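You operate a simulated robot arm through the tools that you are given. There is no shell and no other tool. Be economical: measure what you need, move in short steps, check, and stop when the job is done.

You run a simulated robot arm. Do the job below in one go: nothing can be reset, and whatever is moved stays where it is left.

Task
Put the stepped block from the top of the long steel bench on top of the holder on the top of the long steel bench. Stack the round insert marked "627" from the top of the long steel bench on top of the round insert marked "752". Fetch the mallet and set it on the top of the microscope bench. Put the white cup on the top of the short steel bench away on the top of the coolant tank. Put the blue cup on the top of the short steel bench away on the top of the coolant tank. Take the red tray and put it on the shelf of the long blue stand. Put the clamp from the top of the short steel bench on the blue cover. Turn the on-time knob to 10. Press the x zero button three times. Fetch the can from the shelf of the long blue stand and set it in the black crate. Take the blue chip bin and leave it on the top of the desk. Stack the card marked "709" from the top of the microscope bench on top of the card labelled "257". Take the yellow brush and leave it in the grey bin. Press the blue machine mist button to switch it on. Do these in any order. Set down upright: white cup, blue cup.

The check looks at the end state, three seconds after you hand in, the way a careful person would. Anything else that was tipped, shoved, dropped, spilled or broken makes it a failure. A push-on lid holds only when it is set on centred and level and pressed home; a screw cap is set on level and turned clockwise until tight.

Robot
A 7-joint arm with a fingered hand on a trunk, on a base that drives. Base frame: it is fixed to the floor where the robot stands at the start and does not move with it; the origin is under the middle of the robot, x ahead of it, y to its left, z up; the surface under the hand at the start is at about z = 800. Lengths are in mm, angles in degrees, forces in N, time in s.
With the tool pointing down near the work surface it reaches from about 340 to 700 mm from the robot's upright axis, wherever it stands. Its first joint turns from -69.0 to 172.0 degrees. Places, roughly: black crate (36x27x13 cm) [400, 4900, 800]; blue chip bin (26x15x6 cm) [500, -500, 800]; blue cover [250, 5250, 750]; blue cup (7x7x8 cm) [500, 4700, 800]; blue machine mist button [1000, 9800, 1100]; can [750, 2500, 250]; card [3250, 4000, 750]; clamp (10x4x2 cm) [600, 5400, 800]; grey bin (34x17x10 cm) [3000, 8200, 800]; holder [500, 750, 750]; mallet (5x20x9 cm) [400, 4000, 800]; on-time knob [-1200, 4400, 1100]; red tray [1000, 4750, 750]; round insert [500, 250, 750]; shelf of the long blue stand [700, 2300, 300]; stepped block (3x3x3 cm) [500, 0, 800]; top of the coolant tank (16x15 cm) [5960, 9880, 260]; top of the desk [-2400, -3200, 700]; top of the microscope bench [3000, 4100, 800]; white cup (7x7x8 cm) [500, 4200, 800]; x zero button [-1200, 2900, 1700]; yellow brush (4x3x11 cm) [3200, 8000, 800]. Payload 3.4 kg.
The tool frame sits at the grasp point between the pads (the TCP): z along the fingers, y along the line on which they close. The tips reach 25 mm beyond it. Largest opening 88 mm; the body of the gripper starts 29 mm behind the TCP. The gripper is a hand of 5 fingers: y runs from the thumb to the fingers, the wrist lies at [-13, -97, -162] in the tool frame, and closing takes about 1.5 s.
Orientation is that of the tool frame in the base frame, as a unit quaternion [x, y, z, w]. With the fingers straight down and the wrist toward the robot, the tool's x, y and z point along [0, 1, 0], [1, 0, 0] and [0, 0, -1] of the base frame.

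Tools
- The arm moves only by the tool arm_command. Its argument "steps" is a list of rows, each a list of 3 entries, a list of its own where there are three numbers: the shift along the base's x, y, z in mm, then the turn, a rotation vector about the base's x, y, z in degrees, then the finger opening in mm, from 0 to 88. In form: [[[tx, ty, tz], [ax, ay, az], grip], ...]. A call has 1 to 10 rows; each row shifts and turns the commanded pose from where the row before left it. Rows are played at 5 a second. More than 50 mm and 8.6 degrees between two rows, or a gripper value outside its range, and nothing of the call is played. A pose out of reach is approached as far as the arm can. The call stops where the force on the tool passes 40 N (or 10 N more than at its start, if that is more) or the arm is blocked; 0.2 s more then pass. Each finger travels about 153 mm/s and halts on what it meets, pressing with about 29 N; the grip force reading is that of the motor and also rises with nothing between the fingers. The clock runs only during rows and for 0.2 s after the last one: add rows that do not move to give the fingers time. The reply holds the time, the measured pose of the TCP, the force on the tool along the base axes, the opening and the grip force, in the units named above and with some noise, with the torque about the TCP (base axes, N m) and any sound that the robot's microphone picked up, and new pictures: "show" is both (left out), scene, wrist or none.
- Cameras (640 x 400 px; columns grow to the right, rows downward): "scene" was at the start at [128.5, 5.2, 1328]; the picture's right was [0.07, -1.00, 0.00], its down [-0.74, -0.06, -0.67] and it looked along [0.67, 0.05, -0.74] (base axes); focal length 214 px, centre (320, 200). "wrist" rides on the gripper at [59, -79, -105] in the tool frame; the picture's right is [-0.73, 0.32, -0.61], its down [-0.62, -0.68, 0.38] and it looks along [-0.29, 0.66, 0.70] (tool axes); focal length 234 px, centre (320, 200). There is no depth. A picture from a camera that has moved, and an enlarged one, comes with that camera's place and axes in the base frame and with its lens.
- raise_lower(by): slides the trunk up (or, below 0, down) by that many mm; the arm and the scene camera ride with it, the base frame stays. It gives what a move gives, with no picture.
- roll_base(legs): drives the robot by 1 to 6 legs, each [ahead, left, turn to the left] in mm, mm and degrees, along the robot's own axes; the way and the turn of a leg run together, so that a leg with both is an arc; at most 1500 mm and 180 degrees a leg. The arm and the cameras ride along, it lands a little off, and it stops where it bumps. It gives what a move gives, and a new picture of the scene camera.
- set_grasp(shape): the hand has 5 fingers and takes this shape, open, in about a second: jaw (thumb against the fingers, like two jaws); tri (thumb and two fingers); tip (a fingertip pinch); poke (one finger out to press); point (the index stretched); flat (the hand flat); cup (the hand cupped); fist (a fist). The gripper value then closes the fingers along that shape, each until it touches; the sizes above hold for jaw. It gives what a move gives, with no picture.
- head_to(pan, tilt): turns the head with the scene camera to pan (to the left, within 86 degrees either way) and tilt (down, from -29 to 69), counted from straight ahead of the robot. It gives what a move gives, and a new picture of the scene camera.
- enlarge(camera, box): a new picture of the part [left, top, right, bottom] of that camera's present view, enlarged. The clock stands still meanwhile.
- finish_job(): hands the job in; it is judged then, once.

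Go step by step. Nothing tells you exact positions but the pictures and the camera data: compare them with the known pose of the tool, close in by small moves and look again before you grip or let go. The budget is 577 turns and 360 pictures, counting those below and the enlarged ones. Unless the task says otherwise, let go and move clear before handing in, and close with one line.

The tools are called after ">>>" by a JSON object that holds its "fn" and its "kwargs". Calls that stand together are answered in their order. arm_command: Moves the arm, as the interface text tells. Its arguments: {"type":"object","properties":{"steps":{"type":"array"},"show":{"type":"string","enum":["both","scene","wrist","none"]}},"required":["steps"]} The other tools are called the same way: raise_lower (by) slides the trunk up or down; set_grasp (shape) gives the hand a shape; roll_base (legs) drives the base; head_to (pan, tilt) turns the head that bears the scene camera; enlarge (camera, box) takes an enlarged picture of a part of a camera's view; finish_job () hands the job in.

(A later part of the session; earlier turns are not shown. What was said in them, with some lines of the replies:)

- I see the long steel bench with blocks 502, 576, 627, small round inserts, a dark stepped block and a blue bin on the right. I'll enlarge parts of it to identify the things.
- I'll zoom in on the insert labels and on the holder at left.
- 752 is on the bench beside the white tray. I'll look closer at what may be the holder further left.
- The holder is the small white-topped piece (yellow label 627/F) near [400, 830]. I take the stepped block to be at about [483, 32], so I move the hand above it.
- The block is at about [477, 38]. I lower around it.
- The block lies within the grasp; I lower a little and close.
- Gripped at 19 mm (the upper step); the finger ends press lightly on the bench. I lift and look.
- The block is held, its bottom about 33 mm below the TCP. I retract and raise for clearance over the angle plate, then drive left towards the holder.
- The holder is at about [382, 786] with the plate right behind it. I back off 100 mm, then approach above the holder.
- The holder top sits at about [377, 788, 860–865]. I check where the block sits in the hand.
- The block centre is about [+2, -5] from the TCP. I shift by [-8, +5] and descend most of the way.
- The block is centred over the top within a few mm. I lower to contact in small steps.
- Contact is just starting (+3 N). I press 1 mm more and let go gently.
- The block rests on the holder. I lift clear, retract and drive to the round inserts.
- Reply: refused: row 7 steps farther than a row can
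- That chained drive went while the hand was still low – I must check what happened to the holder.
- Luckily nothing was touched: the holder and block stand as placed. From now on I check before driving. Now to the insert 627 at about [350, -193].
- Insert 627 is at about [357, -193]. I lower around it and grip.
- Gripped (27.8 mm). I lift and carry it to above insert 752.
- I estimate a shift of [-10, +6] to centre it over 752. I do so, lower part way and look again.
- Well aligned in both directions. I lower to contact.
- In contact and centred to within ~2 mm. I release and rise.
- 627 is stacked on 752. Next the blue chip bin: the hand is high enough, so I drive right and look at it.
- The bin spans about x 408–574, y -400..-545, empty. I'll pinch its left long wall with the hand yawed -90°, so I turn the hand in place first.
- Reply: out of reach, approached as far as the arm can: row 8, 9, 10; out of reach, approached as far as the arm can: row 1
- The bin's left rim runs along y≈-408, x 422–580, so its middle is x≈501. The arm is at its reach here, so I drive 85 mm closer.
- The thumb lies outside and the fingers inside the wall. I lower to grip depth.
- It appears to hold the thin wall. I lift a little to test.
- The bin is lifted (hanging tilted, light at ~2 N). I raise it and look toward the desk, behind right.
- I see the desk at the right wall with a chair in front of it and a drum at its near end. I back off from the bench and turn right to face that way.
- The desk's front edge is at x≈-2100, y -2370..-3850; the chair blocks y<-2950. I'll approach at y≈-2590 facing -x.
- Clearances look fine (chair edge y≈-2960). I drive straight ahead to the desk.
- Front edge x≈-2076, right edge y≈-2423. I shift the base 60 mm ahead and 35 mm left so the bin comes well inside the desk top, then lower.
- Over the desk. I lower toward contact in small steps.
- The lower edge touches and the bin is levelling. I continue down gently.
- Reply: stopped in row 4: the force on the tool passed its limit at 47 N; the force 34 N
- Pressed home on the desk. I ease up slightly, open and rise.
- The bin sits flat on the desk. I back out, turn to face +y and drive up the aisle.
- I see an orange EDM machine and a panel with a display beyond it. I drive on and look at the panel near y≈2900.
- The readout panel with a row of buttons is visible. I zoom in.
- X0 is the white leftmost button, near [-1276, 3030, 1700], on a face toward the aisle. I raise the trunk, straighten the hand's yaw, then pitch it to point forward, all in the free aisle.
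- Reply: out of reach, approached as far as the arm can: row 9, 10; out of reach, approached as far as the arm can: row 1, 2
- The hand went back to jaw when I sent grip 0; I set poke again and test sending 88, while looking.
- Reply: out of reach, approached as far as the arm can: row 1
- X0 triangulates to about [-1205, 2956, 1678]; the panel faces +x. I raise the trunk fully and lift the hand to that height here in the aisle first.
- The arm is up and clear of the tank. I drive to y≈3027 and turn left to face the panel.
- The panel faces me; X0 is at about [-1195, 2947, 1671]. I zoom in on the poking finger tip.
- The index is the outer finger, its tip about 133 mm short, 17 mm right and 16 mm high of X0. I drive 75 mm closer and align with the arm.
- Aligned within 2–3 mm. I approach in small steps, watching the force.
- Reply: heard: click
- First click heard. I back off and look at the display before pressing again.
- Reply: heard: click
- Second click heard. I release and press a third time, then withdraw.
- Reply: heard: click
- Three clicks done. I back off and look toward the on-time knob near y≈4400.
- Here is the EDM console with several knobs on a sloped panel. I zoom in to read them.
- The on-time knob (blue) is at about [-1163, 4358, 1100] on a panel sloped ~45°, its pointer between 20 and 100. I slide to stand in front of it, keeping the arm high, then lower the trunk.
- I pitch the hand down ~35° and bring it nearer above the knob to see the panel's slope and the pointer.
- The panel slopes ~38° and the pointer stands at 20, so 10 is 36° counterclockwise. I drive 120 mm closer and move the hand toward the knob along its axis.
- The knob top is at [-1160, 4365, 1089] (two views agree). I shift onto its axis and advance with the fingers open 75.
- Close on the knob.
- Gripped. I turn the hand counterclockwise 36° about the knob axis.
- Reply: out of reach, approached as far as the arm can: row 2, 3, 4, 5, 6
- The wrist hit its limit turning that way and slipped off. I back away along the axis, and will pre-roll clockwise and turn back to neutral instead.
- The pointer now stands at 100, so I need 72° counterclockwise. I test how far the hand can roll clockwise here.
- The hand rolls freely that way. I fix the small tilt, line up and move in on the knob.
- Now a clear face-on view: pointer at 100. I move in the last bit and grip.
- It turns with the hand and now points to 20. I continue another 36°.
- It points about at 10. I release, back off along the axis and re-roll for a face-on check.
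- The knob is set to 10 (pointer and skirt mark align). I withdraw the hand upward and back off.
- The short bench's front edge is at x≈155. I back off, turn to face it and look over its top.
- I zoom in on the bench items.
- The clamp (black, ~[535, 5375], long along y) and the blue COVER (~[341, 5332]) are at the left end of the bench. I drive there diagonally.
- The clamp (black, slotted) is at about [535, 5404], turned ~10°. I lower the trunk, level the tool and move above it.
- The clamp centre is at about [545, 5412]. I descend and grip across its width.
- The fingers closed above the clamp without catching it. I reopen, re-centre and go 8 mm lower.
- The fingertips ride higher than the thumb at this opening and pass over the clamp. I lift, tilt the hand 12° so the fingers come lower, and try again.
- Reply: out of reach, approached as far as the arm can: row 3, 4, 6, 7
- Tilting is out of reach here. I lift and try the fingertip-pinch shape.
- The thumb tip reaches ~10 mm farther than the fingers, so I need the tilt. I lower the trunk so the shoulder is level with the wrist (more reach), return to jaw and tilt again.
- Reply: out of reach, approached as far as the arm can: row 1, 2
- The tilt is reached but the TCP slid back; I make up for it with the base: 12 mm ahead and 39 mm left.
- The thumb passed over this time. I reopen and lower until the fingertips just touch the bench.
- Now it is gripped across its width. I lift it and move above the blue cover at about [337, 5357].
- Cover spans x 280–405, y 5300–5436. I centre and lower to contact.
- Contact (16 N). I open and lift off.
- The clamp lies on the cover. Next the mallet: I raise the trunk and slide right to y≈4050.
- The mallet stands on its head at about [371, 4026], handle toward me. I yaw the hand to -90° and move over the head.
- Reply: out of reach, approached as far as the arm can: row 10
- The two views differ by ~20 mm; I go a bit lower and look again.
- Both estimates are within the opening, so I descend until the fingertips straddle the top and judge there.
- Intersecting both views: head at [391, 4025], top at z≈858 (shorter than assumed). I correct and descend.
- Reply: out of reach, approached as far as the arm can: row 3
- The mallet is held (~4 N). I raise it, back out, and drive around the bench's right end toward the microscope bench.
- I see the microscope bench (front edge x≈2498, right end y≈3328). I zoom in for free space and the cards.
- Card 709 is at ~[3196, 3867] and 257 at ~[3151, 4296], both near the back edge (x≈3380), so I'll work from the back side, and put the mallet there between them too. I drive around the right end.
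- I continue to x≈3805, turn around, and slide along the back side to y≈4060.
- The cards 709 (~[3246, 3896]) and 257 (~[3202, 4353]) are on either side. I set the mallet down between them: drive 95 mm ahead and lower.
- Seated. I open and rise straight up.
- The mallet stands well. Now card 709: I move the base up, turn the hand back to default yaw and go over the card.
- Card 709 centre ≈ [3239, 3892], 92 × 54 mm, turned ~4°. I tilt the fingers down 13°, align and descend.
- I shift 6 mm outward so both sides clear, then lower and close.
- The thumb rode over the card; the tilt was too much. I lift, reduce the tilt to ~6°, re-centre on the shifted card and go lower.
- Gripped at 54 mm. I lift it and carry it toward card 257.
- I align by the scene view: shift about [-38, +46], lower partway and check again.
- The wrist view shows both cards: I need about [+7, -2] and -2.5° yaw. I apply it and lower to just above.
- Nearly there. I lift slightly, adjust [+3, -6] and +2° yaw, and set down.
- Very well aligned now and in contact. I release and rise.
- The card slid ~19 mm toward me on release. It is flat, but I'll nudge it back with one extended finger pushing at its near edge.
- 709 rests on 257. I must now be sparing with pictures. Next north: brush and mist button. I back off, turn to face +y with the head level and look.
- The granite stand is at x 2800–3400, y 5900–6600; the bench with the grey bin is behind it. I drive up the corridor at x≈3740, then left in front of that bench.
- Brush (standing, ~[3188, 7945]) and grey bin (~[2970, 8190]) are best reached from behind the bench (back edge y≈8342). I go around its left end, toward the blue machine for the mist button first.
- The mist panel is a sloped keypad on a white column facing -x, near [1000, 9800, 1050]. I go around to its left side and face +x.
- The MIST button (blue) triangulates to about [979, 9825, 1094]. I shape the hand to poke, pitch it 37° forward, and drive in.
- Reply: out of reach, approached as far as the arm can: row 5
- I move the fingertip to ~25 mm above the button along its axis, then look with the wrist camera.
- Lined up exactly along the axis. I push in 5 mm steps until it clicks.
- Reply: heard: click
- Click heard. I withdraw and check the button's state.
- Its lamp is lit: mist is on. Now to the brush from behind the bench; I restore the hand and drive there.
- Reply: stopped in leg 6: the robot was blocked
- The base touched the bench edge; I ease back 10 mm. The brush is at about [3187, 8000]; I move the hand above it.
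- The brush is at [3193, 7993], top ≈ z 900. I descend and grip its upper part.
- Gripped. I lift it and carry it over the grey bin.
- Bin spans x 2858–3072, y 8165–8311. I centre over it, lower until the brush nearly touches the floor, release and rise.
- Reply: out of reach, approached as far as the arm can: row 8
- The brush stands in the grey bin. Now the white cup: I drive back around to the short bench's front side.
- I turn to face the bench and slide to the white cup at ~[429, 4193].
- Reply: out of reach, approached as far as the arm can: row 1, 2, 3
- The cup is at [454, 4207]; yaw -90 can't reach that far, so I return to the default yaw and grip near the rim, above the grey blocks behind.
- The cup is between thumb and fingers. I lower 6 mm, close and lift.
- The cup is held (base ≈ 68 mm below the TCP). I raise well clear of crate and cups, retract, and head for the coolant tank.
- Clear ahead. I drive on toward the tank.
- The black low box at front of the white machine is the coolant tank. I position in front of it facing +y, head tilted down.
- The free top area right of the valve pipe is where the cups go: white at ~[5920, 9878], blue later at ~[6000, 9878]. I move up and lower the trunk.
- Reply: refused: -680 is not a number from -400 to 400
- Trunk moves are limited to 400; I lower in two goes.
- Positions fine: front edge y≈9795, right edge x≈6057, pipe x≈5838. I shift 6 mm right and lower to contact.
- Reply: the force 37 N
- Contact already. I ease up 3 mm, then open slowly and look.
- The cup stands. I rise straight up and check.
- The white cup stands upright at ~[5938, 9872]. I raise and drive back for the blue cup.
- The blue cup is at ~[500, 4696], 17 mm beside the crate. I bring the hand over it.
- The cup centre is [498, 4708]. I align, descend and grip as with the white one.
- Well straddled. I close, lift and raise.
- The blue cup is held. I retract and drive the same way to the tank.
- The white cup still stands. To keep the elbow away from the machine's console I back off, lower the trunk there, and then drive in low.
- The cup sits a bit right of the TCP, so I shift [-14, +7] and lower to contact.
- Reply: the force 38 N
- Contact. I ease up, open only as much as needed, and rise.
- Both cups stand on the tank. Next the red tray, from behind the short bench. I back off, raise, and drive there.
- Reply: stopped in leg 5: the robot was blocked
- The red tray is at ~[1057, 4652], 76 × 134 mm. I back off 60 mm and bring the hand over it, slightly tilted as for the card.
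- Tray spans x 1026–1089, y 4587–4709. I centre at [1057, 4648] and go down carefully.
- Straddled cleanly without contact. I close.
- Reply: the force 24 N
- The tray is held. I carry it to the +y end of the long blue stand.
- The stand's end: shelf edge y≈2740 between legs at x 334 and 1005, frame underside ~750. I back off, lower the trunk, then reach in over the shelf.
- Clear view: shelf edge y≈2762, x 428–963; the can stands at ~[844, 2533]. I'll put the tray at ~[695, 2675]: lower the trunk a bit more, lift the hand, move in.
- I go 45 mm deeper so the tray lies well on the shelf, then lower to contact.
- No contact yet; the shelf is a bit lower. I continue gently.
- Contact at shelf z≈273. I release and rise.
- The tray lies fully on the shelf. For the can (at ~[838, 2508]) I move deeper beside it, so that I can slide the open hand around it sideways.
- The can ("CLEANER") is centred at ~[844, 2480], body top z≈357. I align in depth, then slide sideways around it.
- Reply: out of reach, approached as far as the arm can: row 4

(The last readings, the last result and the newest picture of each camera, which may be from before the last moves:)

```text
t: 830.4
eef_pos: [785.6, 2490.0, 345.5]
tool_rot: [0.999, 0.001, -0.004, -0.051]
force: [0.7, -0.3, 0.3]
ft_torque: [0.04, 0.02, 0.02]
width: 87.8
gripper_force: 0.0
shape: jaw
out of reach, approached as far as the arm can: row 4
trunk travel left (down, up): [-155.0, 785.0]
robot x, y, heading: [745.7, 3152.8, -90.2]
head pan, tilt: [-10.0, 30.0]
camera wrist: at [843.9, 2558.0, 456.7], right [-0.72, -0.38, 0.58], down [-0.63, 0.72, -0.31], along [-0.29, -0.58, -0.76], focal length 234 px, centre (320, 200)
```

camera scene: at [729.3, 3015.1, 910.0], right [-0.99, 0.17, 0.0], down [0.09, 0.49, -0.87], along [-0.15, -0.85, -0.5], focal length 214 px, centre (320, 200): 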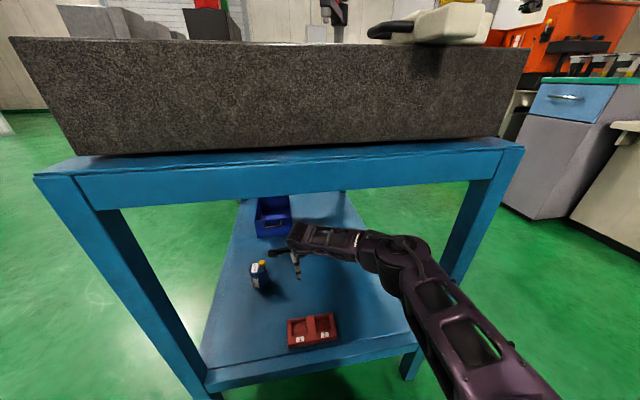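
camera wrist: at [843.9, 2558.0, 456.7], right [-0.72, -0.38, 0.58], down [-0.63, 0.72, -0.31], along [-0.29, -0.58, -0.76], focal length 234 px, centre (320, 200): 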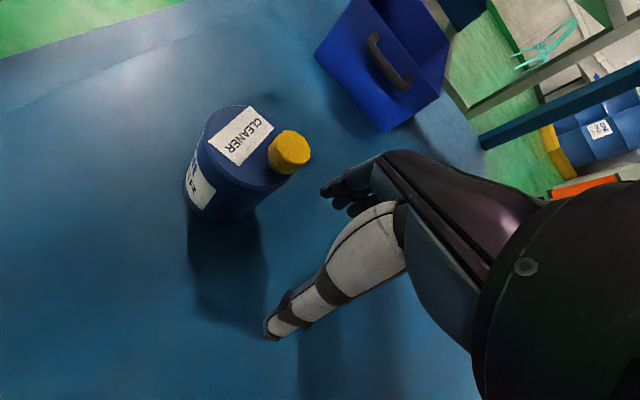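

The can is at [856, 2482] with its cap toward me. I raise to z 360 and slide the base 75 mm left to surround it.

>>> {"fn": "arm_command", "kwargs": {"steps": [[[0, 0, 15], [0, 0, 0], 88], [[0, 0, 0], [0, 0, 0], 88]], "show": "none"}}

>>> {"fn": "roll_base", "kwargs": {"legs": [[8, 73, 0]]}}

>>> {"fn": "arm_command", "kwargs": {"steps": [[[0, 0, 0], [0, 0, 0], 88]], "show": "wrist"}}

```text
t: 831.0
eef_pos: [785.9, 2488.6, 359.8]
tool_rot: [0.999, 0.001, -0.004, -0.051]
force: [-0.2, 0.5, -0.1]
ft_torque: [0.0, 0.01, -0.02]
width: 87.7
gripper_force: 0.1
shape: jaw
trunk travel left (down, up): [-155.0, 785.0]
robot x, y, heading: [740.7, 3154.8, -89.9]
head pan, tilt: [-10.0, 30.0]
```

```text
t: 832.1
eef_pos: [858.3, 2480.5, 360.3]
tool_rot: [0.999, 0.0, -0.004, -0.051]
force: [0.2, -0.3, -0.1]
ft_torque: [-0.01, -0.01, 0.02]
width: 87.8
gripper_force: 0.1
shape: jaw
trunk travel left (down, up): [-155.0, 785.0]
robot x, y, heading: [820.4, 3149.8, -89.6]
head pan, tilt: [-10.0, 30.0]
camera scene: at [802.5, 3007.5, 910.1], right [-0.99, 0.17, 0.0], down [0.09, 0.49, -0.87], along [-0.15, -0.85, -0.5], focal length 214 px, centre (320, 200)
```

scene: 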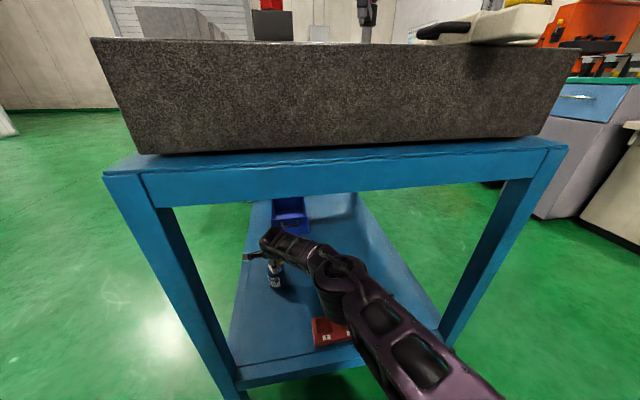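

```text
t: 832.5
eef_pos: [859.1, 2481.2, 360.8]
tool_rot: [0.999, 0.0, -0.003, -0.05]
force: [0.3, -0.5, 0.4]
ft_torque: [-0.05, 0.0, 0.03]
width: 87.4
gripper_force: 0.0
shape: jaw
trunk travel left (down, up): [-155.0, 785.0]
robot x, y, heading: [820.2, 3147.0, -89.9]
head pan, tilt: [-10.0, 30.0]
camera wrist: at [917.7, 2549.9, 472.1], right [-0.72, -0.38, 0.58], down [-0.63, 0.72, -0.31], along [-0.29, -0.58, -0.76], focal length 234 px, centre (320, 200)
```

wrist: 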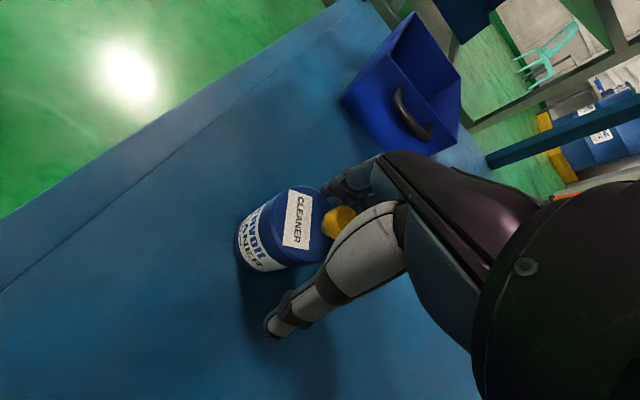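

The can is between thumb and fingers. I close and lift a little.

>>> {"fn": "arm_command", "kwargs": {"steps": [[[4, 0, -3], [0, 0, 0], 75], [[0, 0, 0], [0, 0, 0], 60], [[0, 0, 0], [0, 0, 0], 45], [[0, 0, 0], [0, 0, 0], 35], [[0, 0, 0], [0, 0, 0], 30], [[0, 0, 0], [0, 0, 0], 30], [[0, 0, 10], [0, 0, 0], 30], [[0, 0, 20], [0, 0, 0], 30], [[0, 0, 0], [0, 0, 0], 30]], "show": "wrist"}}

```text
t: 834.5
eef_pos: [862.6, 2481.1, 386.0]
tool_rot: [0.999, 0.001, -0.003, -0.051]
force: [0.9, 0.6, -0.5]
ft_torque: [0.0, 0.01, 0.01]
width: 9.1
gripper_force: 29.2
shape: jaw
trunk travel left (down, up): [-155.0, 785.0]
robot x, y, heading: [819.3, 3147.4, -89.9]
head pan, tilt: [-10.0, 30.0]
camera wrist: at [921.5, 2550.2, 497.5], right [-0.72, -0.38, 0.58], down [-0.63, 0.72, -0.31], along [-0.29, -0.58, -0.76], focal length 234 px, centre (320, 200)
```

wrist: 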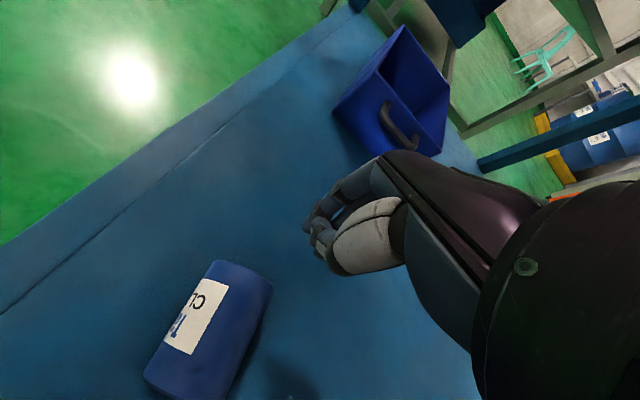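

The can slipped and is lying on the shelf along y at ~[875, 2545]. I open the hand and look closely before re-gripping.

>>> {"fn": "arm_command", "kwargs": {"steps": [[[0, 0, 15], [0, 0, 0], 30], [[0, 0, 0], [0, 0, 0], 60], [[0, 0, 0], [0, 0, 0], 88], [[0, 0, 0], [0, 0, 0], 88]], "show": "both"}}

```text
t: 835.5
eef_pos: [862.5, 2480.7, 402.9]
tool_rot: [0.999, 0.0, -0.004, -0.051]
force: [-0.1, -0.6, 0.1]
ft_torque: [0.0, 0.0, 0.01]
width: 88.0
gripper_force: 0.2
shape: jaw
trunk travel left (down, up): [-155.0, 785.0]
robot x, y, heading: [818.8, 3142.8, -89.8]
head pan, tilt: [-10.0, 30.0]
camera scene: at [802.5, 3007.4, 910.0], right [-0.99, 0.17, 0.0], down [0.09, 0.49, -0.87], along [-0.15, -0.85, -0.5], focal length 214 px, centre (320, 200)
camera wrist: at [921.8, 2549.8, 513.3], right [-0.72, -0.38, 0.58], down [-0.63, 0.72, -0.31], along [-0.29, -0.58, -0.76], focal length 234 px, centre (320, 200)
```

scene: 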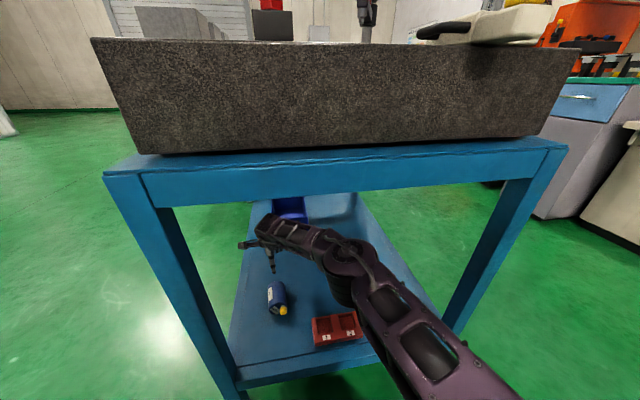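
wrist: 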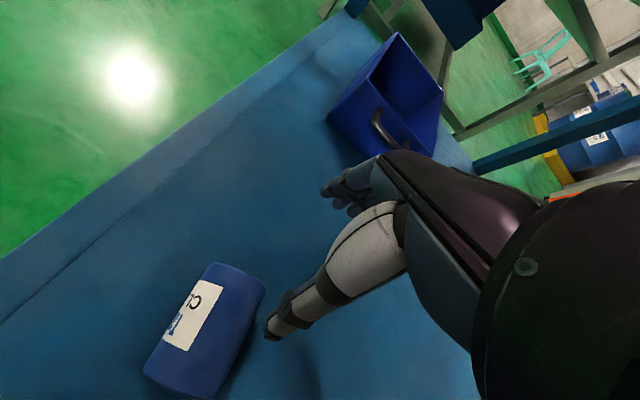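

The can lies at rest, axis along y, cap toward me. From the east side of the stand (facing -x) I can grip it across its diameter. I drive around there, keeping the arm low and clear of the legs.

>>> {"fn": "roll_base", "kwargs": {"legs": [[-400, 0, 0], [0, 940, 0], [0, 0, -90], [0, 955, 0]]}}

```text
t: 850.9
eef_pos: [1106.1, 2538.2, 402.0]
tool_rot: [0.713, -0.699, 0.033, -0.038]
force: [-0.5, -0.6, -0.4]
ft_torque: [-0.03, 0.01, 0.0]
width: 87.7
gripper_force: 0.0
shape: jaw
trunk travel left (down, up): [-155.0, 785.0]
robot x, y, heading: [1774.4, 2594.7, -178.6]
head pan, tilt: [-10.0, 30.0]
camera scene: at [1631.2, 2608.3, 910.0], right [0.15, 0.99, 0.0], down [0.49, -0.08, -0.87], along [-0.86, 0.13, -0.5], focal length 214 px, centre (320, 200)
```

scene: 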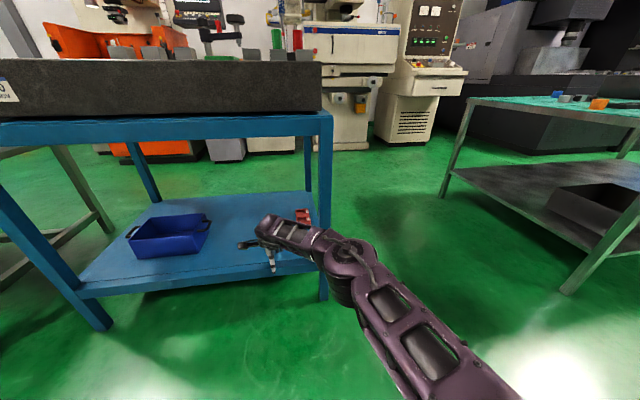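

Geometry is clear of the leg. I drive 150 mm in and look.

>>> {"fn": "roll_base", "kwargs": {"legs": [[150, 0, 0]]}}

>>> {"fn": "arm_command", "kwargs": {"steps": [[[0, 0, 0], [0, 0, 0], 88]], "show": "wrist"}}

```text
t: 852.2
eef_pos: [954.4, 2535.2, 402.3]
tool_rot: [0.713, -0.699, 0.033, -0.039]
force: [0.7, -0.1, 0.6]
ft_torque: [-0.01, 0.01, -0.04]
width: 88.0
gripper_force: 0.0
shape: jaw
trunk travel left (down, up): [-155.0, 785.0]
robot x, y, heading: [1616.2, 2594.9, -178.5]
head pan, tilt: [-10.0, 30.0]
camera scene: at [1479.1, 2604.9, 910.0], right [0.15, 0.99, 0.0], down [0.49, -0.08, -0.87], along [-0.86, 0.13, -0.5], focal length 214 px, centre (320, 200)
```

scene: 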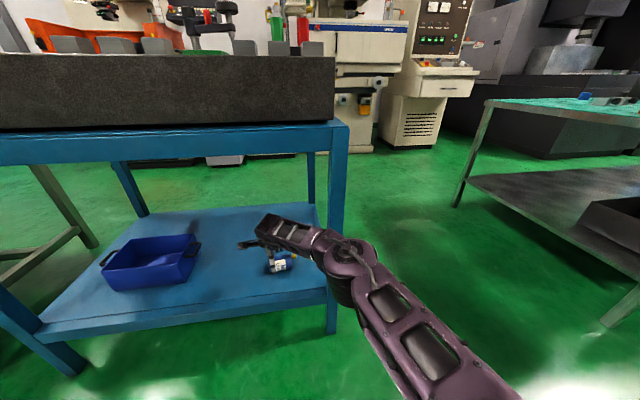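

```text
t: 852.6
eef_pos: [953.3, 2535.0, 401.9]
tool_rot: [0.713, -0.699, 0.033, -0.039]
force: [0.2, 0.1, 0.2]
ft_torque: [0.02, 0.01, -0.01]
width: 87.5
gripper_force: 0.0
shape: jaw
trunk travel left (down, up): [-155.0, 785.0]
robot x, y, heading: [1623.2, 2590.7, -178.7]
head pan, tilt: [-10.0, 30.0]
camera wrist: at [1021.6, 2477.7, 513.2], right [-0.4, 0.71, 0.58], down [0.7, 0.64, -0.31], along [-0.59, 0.28, -0.76], focal length 234 px, centre (320, 200)
```

wrist: 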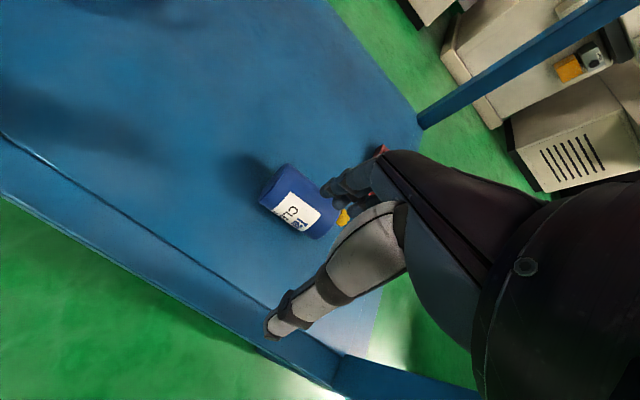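

The can's axis lies along y, centre [883, 2537]. I drive 70 mm further, then descend over it.

>>> {"fn": "roll_base", "kwargs": {"legs": [[70, 0, 0]]}}

>>> {"fn": "arm_command", "kwargs": {"steps": [[[0, 2, -20], [0, 0, 0], 88], [[0, 0, -20], [0, 0, 0], 88], [[0, 0, -10], [0, 0, 0], 88], [[0, 0, 0], [0, 0, 0], 88]], "show": "wrist"}}

```text
t: 853.6
eef_pos: [881.9, 2532.7, 401.3]
tool_rot: [0.713, -0.699, 0.033, -0.039]
force: [-0.8, -0.3, 0.1]
ft_torque: [0.02, 0.0, 0.02]
width: 87.9
gripper_force: 0.1
shape: jaw
trunk travel left (down, up): [-155.0, 785.0]
robot x, y, heading: [1548.6, 2596.2, -178.5]
head pan, tilt: [-10.0, 30.0]
camera scene: at [1407.8, 2603.1, 910.0], right [0.15, 0.99, 0.0], down [0.49, -0.08, -0.87], along [-0.86, 0.13, -0.5], focal length 214 px, centre (320, 200)
```

scene: 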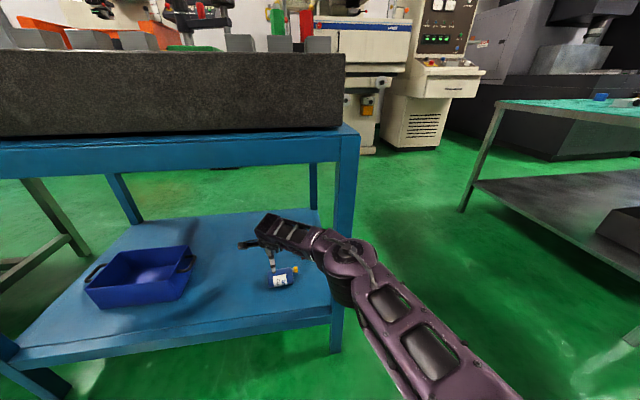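

```text
t: 854.6
eef_pos: [883.2, 2534.7, 352.0]
tool_rot: [0.713, -0.699, 0.033, -0.039]
force: [0.3, -0.3, 0.0]
ft_torque: [-0.04, 0.02, 0.0]
width: 88.0
gripper_force: 0.2
shape: jaw
trunk travel left (down, up): [-155.0, 785.0]
robot x, y, heading: [1543.7, 2590.1, -178.8]
head pan, tilt: [-10.0, 30.0]
camera wrist: at [951.5, 2477.4, 463.4], right [-0.4, 0.71, 0.58], down [0.7, 0.64, -0.31], along [-0.59, 0.28, -0.76], focal length 234 px, centre (320, 200)
```

wrist: 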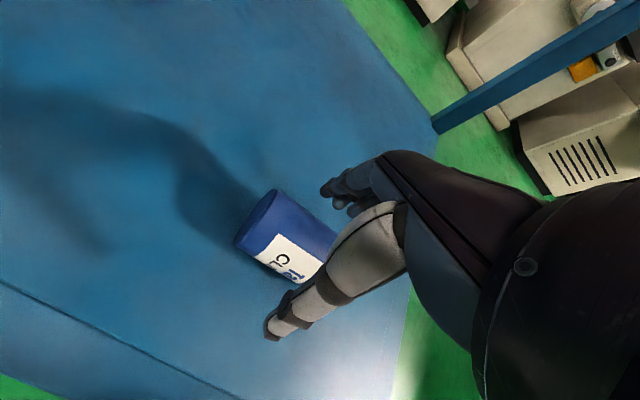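

>>> {"fn": "arm_command", "kwargs": {"steps": [[[-4, -5, -15], [0, 0, 0], 88], [[0, 0, -15], [0, 0, 0], 88], [[0, 0, -9], [0, 0, 0], 88], [[0, 0, 0], [0, 0, 0], 75], [[0, 0, 0], [0, 0, 0], 60], [[0, 0, 0], [0, 0, 0], 45], [[0, 0, 0], [0, 0, 0], 35], [[0, 0, 0], [0, 0, 0], 30], [[0, 0, 0], [0, 0, 0], 30]], "show": "none"}}

>>> {"fn": "arm_command", "kwargs": {"steps": [[[0, 0, 10], [0, 0, 0], 30], [[0, 0, 30], [0, 0, 0], 30], [[0, 0, 30], [0, 0, 0], 30], [[0, 0, 0], [0, 0, 0], 30]], "show": "wrist"}}

```text
t: 856.6
eef_pos: [887.2, 2534.3, 325.9]
tool_rot: [0.713, -0.699, 0.033, -0.038]
force: [-1.1, -0.4, 0.5]
ft_torque: [-0.03, 0.01, -0.02]
width: 30.7
gripper_force: 0.1
shape: jaw
out of reach, approached as far as the arm can: row 1, 2
trunk travel left (down, up): [-155.0, 785.0]
robot x, y, heading: [1547.6, 2588.7, -179.0]
head pan, tilt: [-10.0, 30.0]
```

```text
t: 857.6
eef_pos: [884.2, 2532.7, 395.2]
tool_rot: [0.713, -0.699, 0.033, -0.039]
force: [0.9, 0.2, -0.6]
ft_torque: [-0.01, -0.01, 0.01]
width: 30.2
gripper_force: 0.1
shape: jaw
out of reach, approached as far as the arm can: row 2
trunk travel left (down, up): [-155.0, 785.0]
robot x, y, heading: [1552.0, 2590.1, -178.9]
head pan, tilt: [-10.0, 30.0]
camera wrist: at [952.7, 2476.2, 507.6], right [-0.4, 0.71, 0.58], down [0.7, 0.64, -0.31], along [-0.59, 0.28, -0.76], focal length 234 px, centre (320, 200)
```

wrist: 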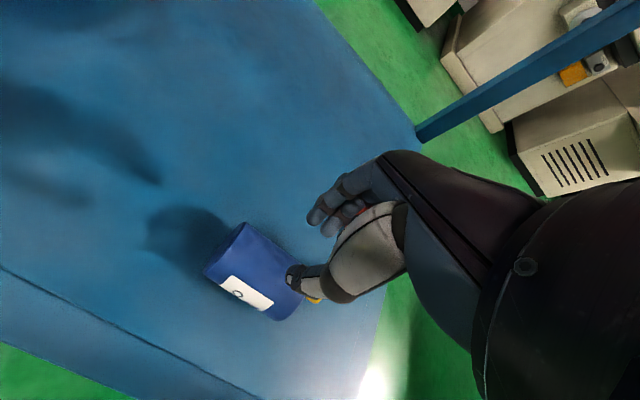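

The reach ended 14 mm too high, so it wasn't caught and rolled a little to x≈898. I back out, lower the trunk 110 mm for better reach, and return.

>>> {"fn": "roll_base", "kwargs": {"legs": [[-200, 0, 0]]}}

>>> {"fn": "raise_lower", "kwargs": {"by": -110}}

>>> {"fn": "arm_command", "kwargs": {"steps": [[[5, 0, 30], [0, 0, 0], 60], [[5, 0, 30], [0, 0, 0], 88], [[5, 0, 30], [0, 0, 0], 88], [[5, 0, 15], [0, 0, 0], 88], [[0, 0, 0], [0, 0, 0], 88]], "show": "none"}}

```text
t: 859.2
eef_pos: [1082.1, 2536.0, 395.7]
tool_rot: [0.714, -0.698, 0.034, -0.039]
force: [0.3, 0.6, 0.0]
ft_torque: [0.03, -0.02, -0.02]
width: 30.0
gripper_force: 0.1
shape: jaw
trunk travel left (down, up): [-155.0, 785.0]
robot x, y, heading: [1747.0, 2597.9, -178.5]
head pan, tilt: [-10.0, 30.0]
camera scene: at [1606.3, 2607.6, 910.1], right [0.15, 0.99, 0.0], down [0.49, -0.07, -0.87], along [-0.86, 0.13, -0.5], focal length 214 px, centre (320, 200)
```

scene: 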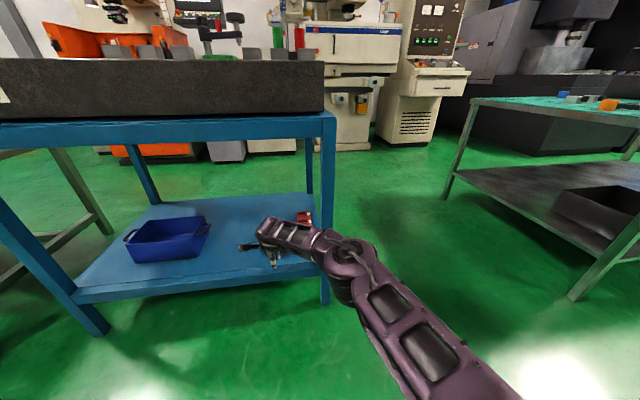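

```text
t: 860.7
eef_pos: [1082.8, 2534.8, 285.6]
tool_rot: [0.715, -0.698, 0.033, -0.039]
force: [-0.1, 0.6, -0.3]
ft_torque: [0.01, -0.03, 0.0]
width: 30.0
gripper_force: 0.0
shape: jaw
trunk travel left (down, up): [-45.0, 895.0]
robot x, y, heading: [1747.0, 2596.2, -178.5]
head pan, tilt: [-10.0, 30.0]
```

```text
t: 861.9
eef_pos: [1103.3, 2538.3, 392.8]
tool_rot: [0.714, -0.698, 0.033, -0.038]
force: [0.2, -0.2, -0.1]
ft_torque: [0.02, -0.03, -0.02]
width: 88.0
gripper_force: 0.1
shape: jaw
trunk travel left (down, up): [-45.0, 895.0]
robot x, y, heading: [1743.9, 2594.8, -178.6]
head pan, tilt: [-10.0, 30.0]
```

>>> {"fn": "roll_base", "kwargs": {"legs": [[203, 0, 0]]}}

>>> {"fn": "arm_command", "kwargs": {"steps": [[[0, 0, -20], [0, 0, 0], 88], [[0, 0, 0], [0, 0, 0], 88]], "show": "wrist"}}

```text
t: 863.5
eef_pos: [900.7, 2531.3, 391.6]
tool_rot: [0.715, -0.698, 0.034, -0.039]
force: [0.8, 0.4, -1.1]
ft_torque: [-0.01, -0.01, 0.01]
width: 88.0
gripper_force: 0.1
shape: jaw
trunk travel left (down, up): [-45.0, 895.0]
robot x, y, heading: [1537.6, 2591.1, -178.6]
head pan, tilt: [-10.0, 30.0]
camera scene: at [1403.4, 2602.2, 800.0], right [0.15, 0.99, 0.0], down [0.49, -0.07, -0.87], along [-0.86, 0.13, -0.5], focal length 214 px, centre (320, 200)
```

scene: 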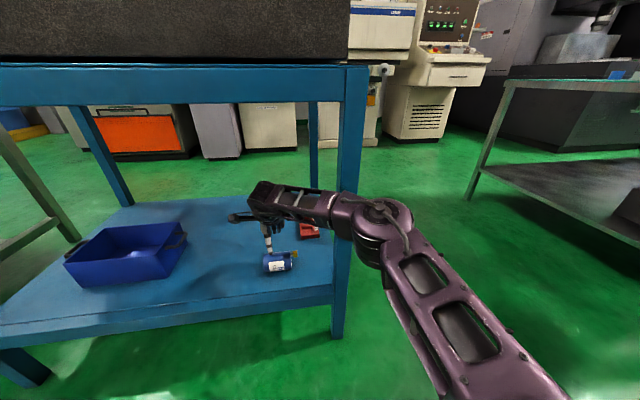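

```text
t: 864.1
eef_pos: [900.4, 2532.7, 372.6]
tool_rot: [0.714, -0.698, 0.033, -0.038]
force: [-0.3, 0.0, -0.2]
ft_torque: [0.0, 0.03, 0.02]
width: 87.6
gripper_force: 0.0
shape: jaw
trunk travel left (down, up): [-45.0, 895.0]
robot x, y, heading: [1537.4, 2591.5, -178.6]
head pan, tilt: [-10.0, 30.0]
camera wrist: at [968.8, 2475.7, 482.8], right [-0.4, 0.71, 0.58], down [0.7, 0.64, -0.31], along [-0.59, 0.28, -0.76], focal length 234 px, centre (320, 200)
```

wrist: 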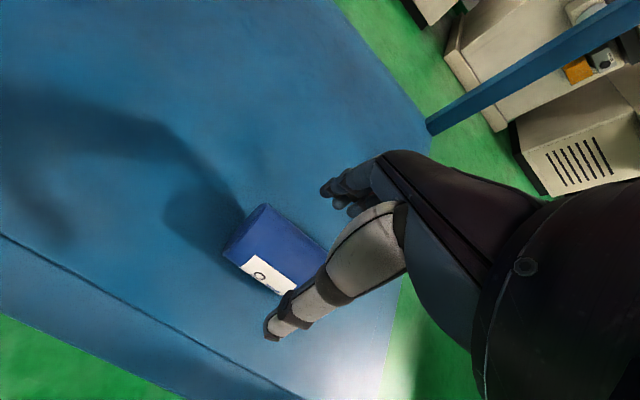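

Centred within 2 mm. I descend to z≈312 and close.

>>> {"fn": "arm_command", "kwargs": {"steps": [[[-1, 0, -20], [0, 0, 0], 88], [[0, 0, -20], [0, 0, 0], 88], [[0, 0, -14], [0, 0, 0], 88], [[0, 0, -6], [0, 0, 0], 88], [[0, 0, 0], [0, 0, 0], 88]], "show": "none"}}

```text
t: 865.3
eef_pos: [899.6, 2531.5, 310.5]
tool_rot: [0.715, -0.697, 0.032, -0.039]
force: [-0.1, 0.3, 0.4]
ft_torque: [0.03, -0.03, -0.02]
width: 87.9
gripper_force: 0.1
shape: jaw
trunk travel left (down, up): [-45.0, 895.0]
robot x, y, heading: [1545.1, 2592.4, -178.5]
head pan, tilt: [-10.0, 30.0]
```

>>> {"fn": "arm_command", "kwargs": {"steps": [[[0, 0, 0], [0, 0, 0], 75], [[0, 0, 0], [0, 0, 0], 62], [[0, 0, 0], [0, 0, 0], 50], [[0, 0, 0], [0, 0, 0], 40], [[0, 0, 0], [0, 0, 0], 30], [[0, 0, 0], [0, 0, 0], 30], [[0, 0, 0], [0, 0, 0], 30]], "show": "none"}}

>>> {"fn": "arm_command", "kwargs": {"steps": [[[0, 0, 10], [0, 0, 0], 30], [[0, 0, 25], [0, 0, 0], 30], [[0, 0, 25], [0, 0, 0], 30], [[0, 0, 0], [0, 0, 0], 30]], "show": "wrist"}}

```text
t: 866.9
eef_pos: [899.2, 2531.6, 312.1]
tool_rot: [0.714, -0.698, 0.033, -0.038]
force: [-0.2, 0.2, 6.6]
ft_torque: [-0.02, -0.06, 0.06]
width: 46.1
gripper_force: 29.4
shape: jaw
trunk travel left (down, up): [-45.0, 895.0]
robot x, y, heading: [1540.6, 2591.2, -178.5]
head pan, tilt: [-10.0, 30.0]
```

```text
t: 867.9
eef_pos: [900.3, 2531.4, 371.6]
tool_rot: [0.714, -0.698, 0.032, -0.039]
force: [0.1, 0.2, -2.3]
ft_torque: [-0.03, -0.02, -0.02]
width: 45.5
gripper_force: 29.2
shape: jaw
trunk travel left (down, up): [-45.0, 895.0]
robot x, y, heading: [1542.2, 2596.3, -178.5]
head pan, tilt: [-10.0, 30.0]
camera wrist: at [967.3, 2475.0, 483.4], right [-0.4, 0.71, 0.58], down [0.7, 0.64, -0.31], along [-0.59, 0.28, -0.76], focal length 234 px, centre (320, 200)
```

wrist: 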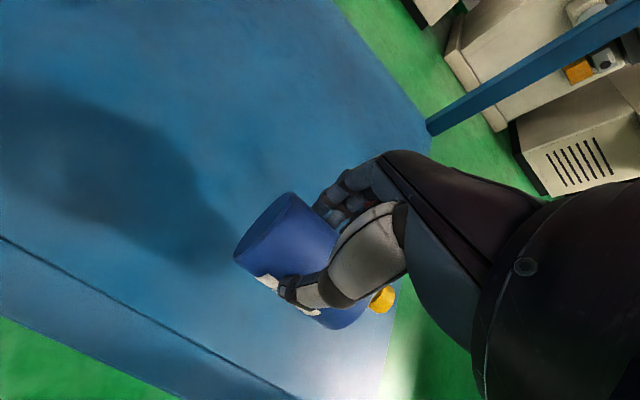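

The can is held firmly (~2.3 N). I back out, raise up high and drive round to the crate, turning through the free side.

>>> {"fn": "roll_base", "kwargs": {"legs": [[-230, 0, 0]]}}

>>> {"fn": "raise_lower", "kwargs": {"by": 400}}

>>> {"fn": "raise_lower", "kwargs": {"by": 360}}

>>> {"fn": "roll_base", "kwargs": {"legs": [[0, -720, 0], [1060, 0, 0], [0, 0, -180], [-920, 0, -1.5]]}}

```text
t: 869.6
eef_pos: [1125.3, 2538.0, 371.3]
tool_rot: [0.713, -0.699, 0.033, -0.039]
force: [0.6, 0.7, -2.9]
ft_torque: [-0.04, -0.01, 0.01]
width: 45.5
gripper_force: 29.0
shape: jaw
trunk travel left (down, up): [-45.0, 895.0]
robot x, y, heading: [1767.5, 2594.5, -178.5]
head pan, tilt: [-10.0, 30.0]
camera scene: at [1630.1, 2608.1, 800.0], right [0.15, 0.99, 0.0], down [0.49, -0.07, -0.87], along [-0.86, 0.13, -0.5], focal length 214 px, centre (320, 200)
```

scene: 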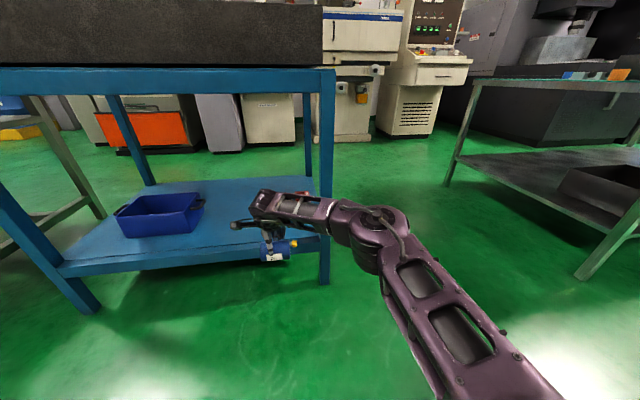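

```text
t: 873.4
eef_pos: [1124.7, 2538.1, 772.1]
tool_rot: [0.713, -0.699, 0.033, -0.039]
force: [1.3, -0.3, -2.6]
ft_torque: [-0.04, 0.02, 0.02]
width: 45.3
gripper_force: 29.1
shape: jaw
trunk travel left (down, up): [-445.0, 495.0]
robot x, y, heading: [1766.8, 2596.7, -178.5]
head pan, tilt: [-10.0, 30.0]
```

```text
t: 876.9
eef_pos: [1125.3, 2538.3, 1133.1]
tool_rot: [0.713, -0.699, 0.033, -0.038]
force: [0.6, -0.7, -2.0]
ft_torque: [-0.03, -0.02, -0.01]
width: 44.9
gripper_force: 29.3
shape: jaw
trunk travel left (down, up): [-805.0, 135.0]
robot x, y, heading: [1770.7, 2598.1, -178.4]
head pan, tilt: [-10.0, 30.0]
```

```text
t: 897.6
eef_pos: [412.2, 3307.1, 1131.2]
tool_rot: [0.689, 0.723, -0.039, -0.032]
force: [-0.1, -0.8, -2.8]
ft_torque: [0.04, 0.0, -0.01]
width: 44.5
gripper_force: 29.4
shape: jaw
trunk travel left (down, up): [-805.0, 135.0]
robot x, y, heading: [-228.9, 3234.4, 3.0]
head pan, tilt: [-10.0, 30.0]
camera scene: at [-90.4, 3223.4, 1560.0], right [-0.12, -0.99, 0.0], down [-0.5, 0.06, -0.87], along [0.86, -0.11, -0.5], focal length 214 px, centre (320, 200)
```

scene: 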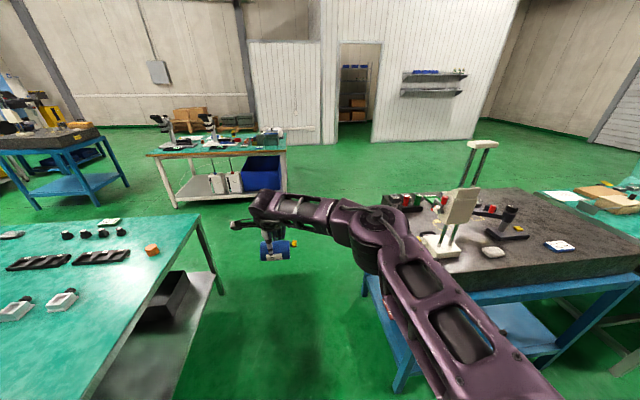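

>>> {"fn": "roll_base", "kwargs": {"legs": [[0, 0, -3], [0, 1450, 0], [0, 180, 0]]}}

```text
t: 906.3
eef_pos: [406.4, 4900.6, 1131.7]
tool_rot: [0.704, 0.709, -0.039, -0.034]
force: [-0.4, -0.2, -2.6]
ft_torque: [0.06, 0.0, 0.0]
width: 44.6
gripper_force: 28.8
shape: jaw
trunk travel left (down, up): [-805.0, 135.0]
robot x, y, heading: [-239.9, 4853.4, 0.7]
head pan, tilt: [-10.0, 30.0]
camera scene: at [-98.8, 4836.7, 1560.0], right [-0.16, -0.99, 0.0], down [-0.49, 0.08, -0.87], along [0.85, -0.14, -0.5], focal length 214 px, centre (320, 200)
```

scene: 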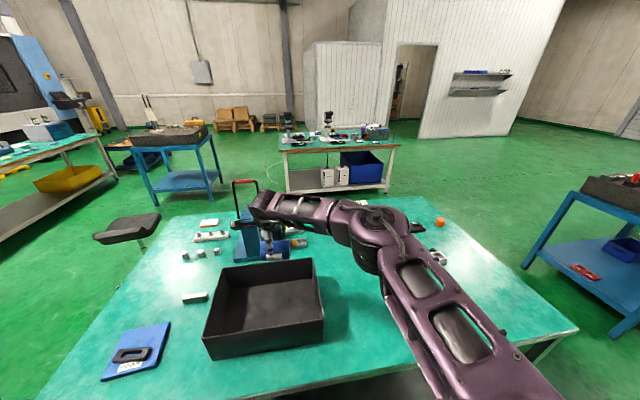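

The crate spans x 266–517, y 4767–5106. I centre over it and lower into it.

>>> {"fn": "arm_command", "kwargs": {"steps": [[[-7, 20, 0], [0, 0, 0], 30], [[-7, 20, 0], [0, 0, 0], 30], [[0, 0, 0], [0, 0, 0], 30]], "show": "none"}}

>>> {"fn": "raise_lower", "kwargs": {"by": -200}}

>>> {"fn": "arm_command", "kwargs": {"steps": [[[0, 0, -25], [0, 0, 0], 30], [[0, 0, 0], [0, 0, 0], 30]], "show": "wrist"}}

```text
t: 907.1
eef_pos: [392.7, 4940.9, 1131.6]
tool_rot: [0.704, 0.708, -0.038, -0.033]
force: [0.5, -0.2, -2.3]
ft_torque: [0.01, 0.02, 0.01]
width: 44.6
gripper_force: 28.6
shape: jaw
trunk travel left (down, up): [-805.0, 135.0]
robot x, y, heading: [-240.4, 4848.9, 0.8]
head pan, tilt: [-10.0, 30.0]
```

```text
t: 909.3
eef_pos: [393.1, 4940.6, 931.8]
tool_rot: [0.704, 0.709, -0.038, -0.033]
force: [0.0, 0.6, -3.2]
ft_torque: [0.03, -0.02, 0.0]
width: 44.5
gripper_force: 29.7
shape: jaw
trunk travel left (down, up): [-605.0, 335.0]
robot x, y, heading: [-241.3, 4853.5, 0.6]
head pan, tilt: [-10.0, 30.0]
```

```text
t: 909.9
eef_pos: [392.1, 4942.3, 906.6]
tool_rot: [0.704, 0.709, -0.039, -0.033]
force: [-0.2, 0.5, -2.4]
ft_torque: [0.03, -0.02, 0.02]
width: 44.5
gripper_force: 29.3
shape: jaw
trunk travel left (down, up): [-605.0, 335.0]
robot x, y, heading: [-238.7, 4854.5, 0.7]
head pan, tilt: [-10.0, 30.0]
camera wrist: at [322.9, 5001.3, 1018.2], right [0.39, -0.72, 0.58], down [-0.71, -0.63, -0.31], along [0.59, -0.29, -0.76], focal length 234 px, centre (320, 200)
```

wrist: 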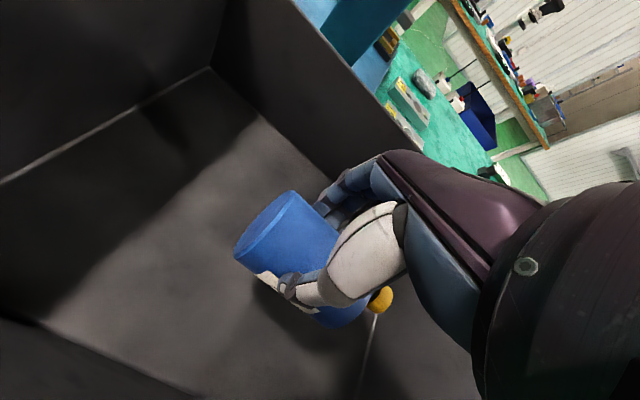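

Inside the crate. I lower to its floor.

>>> {"fn": "arm_command", "kwargs": {"steps": [[[0, 0, -25], [0, 0, 0], 30], [[0, 0, -20], [0, 0, 0], 30], [[0, 0, -8], [0, 0, 0], 30], [[0, 0, -4], [0, 0, 0], 30], [[0, 0, 0], [0, 0, 0], 30]], "show": "none"}}

```text
t: 911.1
eef_pos: [391.6, 4941.2, 848.5]
tool_rot: [0.703, 0.709, -0.038, -0.034]
force: [-0.1, 0.2, -2.5]
ft_torque: [0.03, -0.02, 0.01]
width: 44.2
gripper_force: 28.6
shape: jaw
trunk travel left (down, up): [-605.0, 335.0]
robot x, y, heading: [-242.9, 4851.0, 0.9]
head pan, tilt: [-10.0, 30.0]
```

>>> {"fn": "arm_command", "kwargs": {"steps": [[[0, 0, -2], [0, 0, 0], 30], [[0, 0, -2], [0, 0, 0], 30], [[0, 0, -2], [0, 0, 0], 30], [[0, 0, 0], [0, 0, 0], 30]], "show": "none"}}

```text
t: 912.1
eef_pos: [392.4, 4941.3, 846.7]
tool_rot: [0.703, 0.709, -0.035, -0.032]
force: [4.7, 3.8, 19.9]
ft_torque: [-0.02, -0.21, 0.08]
width: 44.9
gripper_force: 29.3
shape: jaw
trunk travel left (down, up): [-605.0, 335.0]
robot x, y, heading: [-237.2, 4858.6, 0.5]
head pan, tilt: [-10.0, 30.0]
```

On the crate floor. I release, rise and check.

>>> {"fn": "arm_command", "kwargs": {"steps": [[[0, 0, 1], [0, 0, 0], 40], [[0, 0, 0], [0, 0, 0], 60], [[0, 0, 0], [0, 0, 0], 80], [[0, 0, 0], [0, 0, 0], 88], [[0, 0, 0], [0, 0, 0], 88], [[0, 0, 30], [0, 0, 0], 88], [[0, 0, 40], [0, 0, 0], 88], [[0, 0, 45], [0, 0, 0], 88], [[0, 0, 45], [0, 0, 0], 88]], "show": "wrist"}}

```text
t: 914.1
eef_pos: [390.9, 4941.6, 1004.9]
tool_rot: [0.704, 0.708, -0.038, -0.033]
force: [0.2, 0.3, 0.4]
ft_torque: [0.01, 0.04, -0.01]
width: 87.7
gripper_force: 0.0
shape: jaw
trunk travel left (down, up): [-605.0, 335.0]
robot x, y, heading: [-240.2, 4851.9, 1.0]
head pan, tilt: [-10.0, 30.0]
camera wrist: at [321.3, 5002.0, 1116.7], right [0.39, -0.72, 0.58], down [-0.71, -0.63, -0.31], along [0.59, -0.29, -0.76], focal length 234 px, centre (320, 200)
```

wrist: 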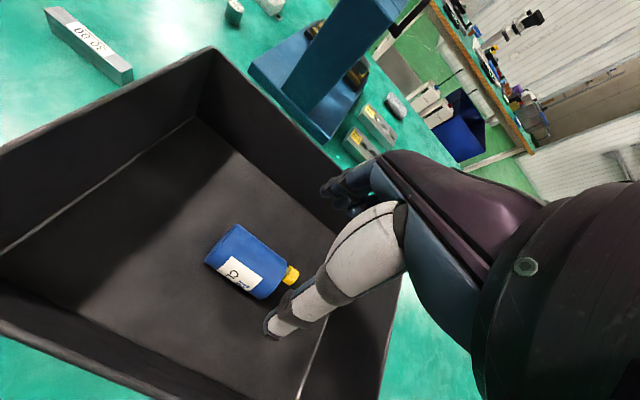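

All fourteen jobs are done and the hand is clear, so I hand the job in.

>>> {"fn": "finish_job", "kwargs": {}}

```text
The job is handed in.
```

All fourteen jobs are done and handed in. Three things are worth knowing: the can tipped over when I first gripped it and now lies on its side in the black crate. Card 709 sits on card 257 slightly turned. The robot's base touched a bench edge twice while parking, and I saw nothing move.
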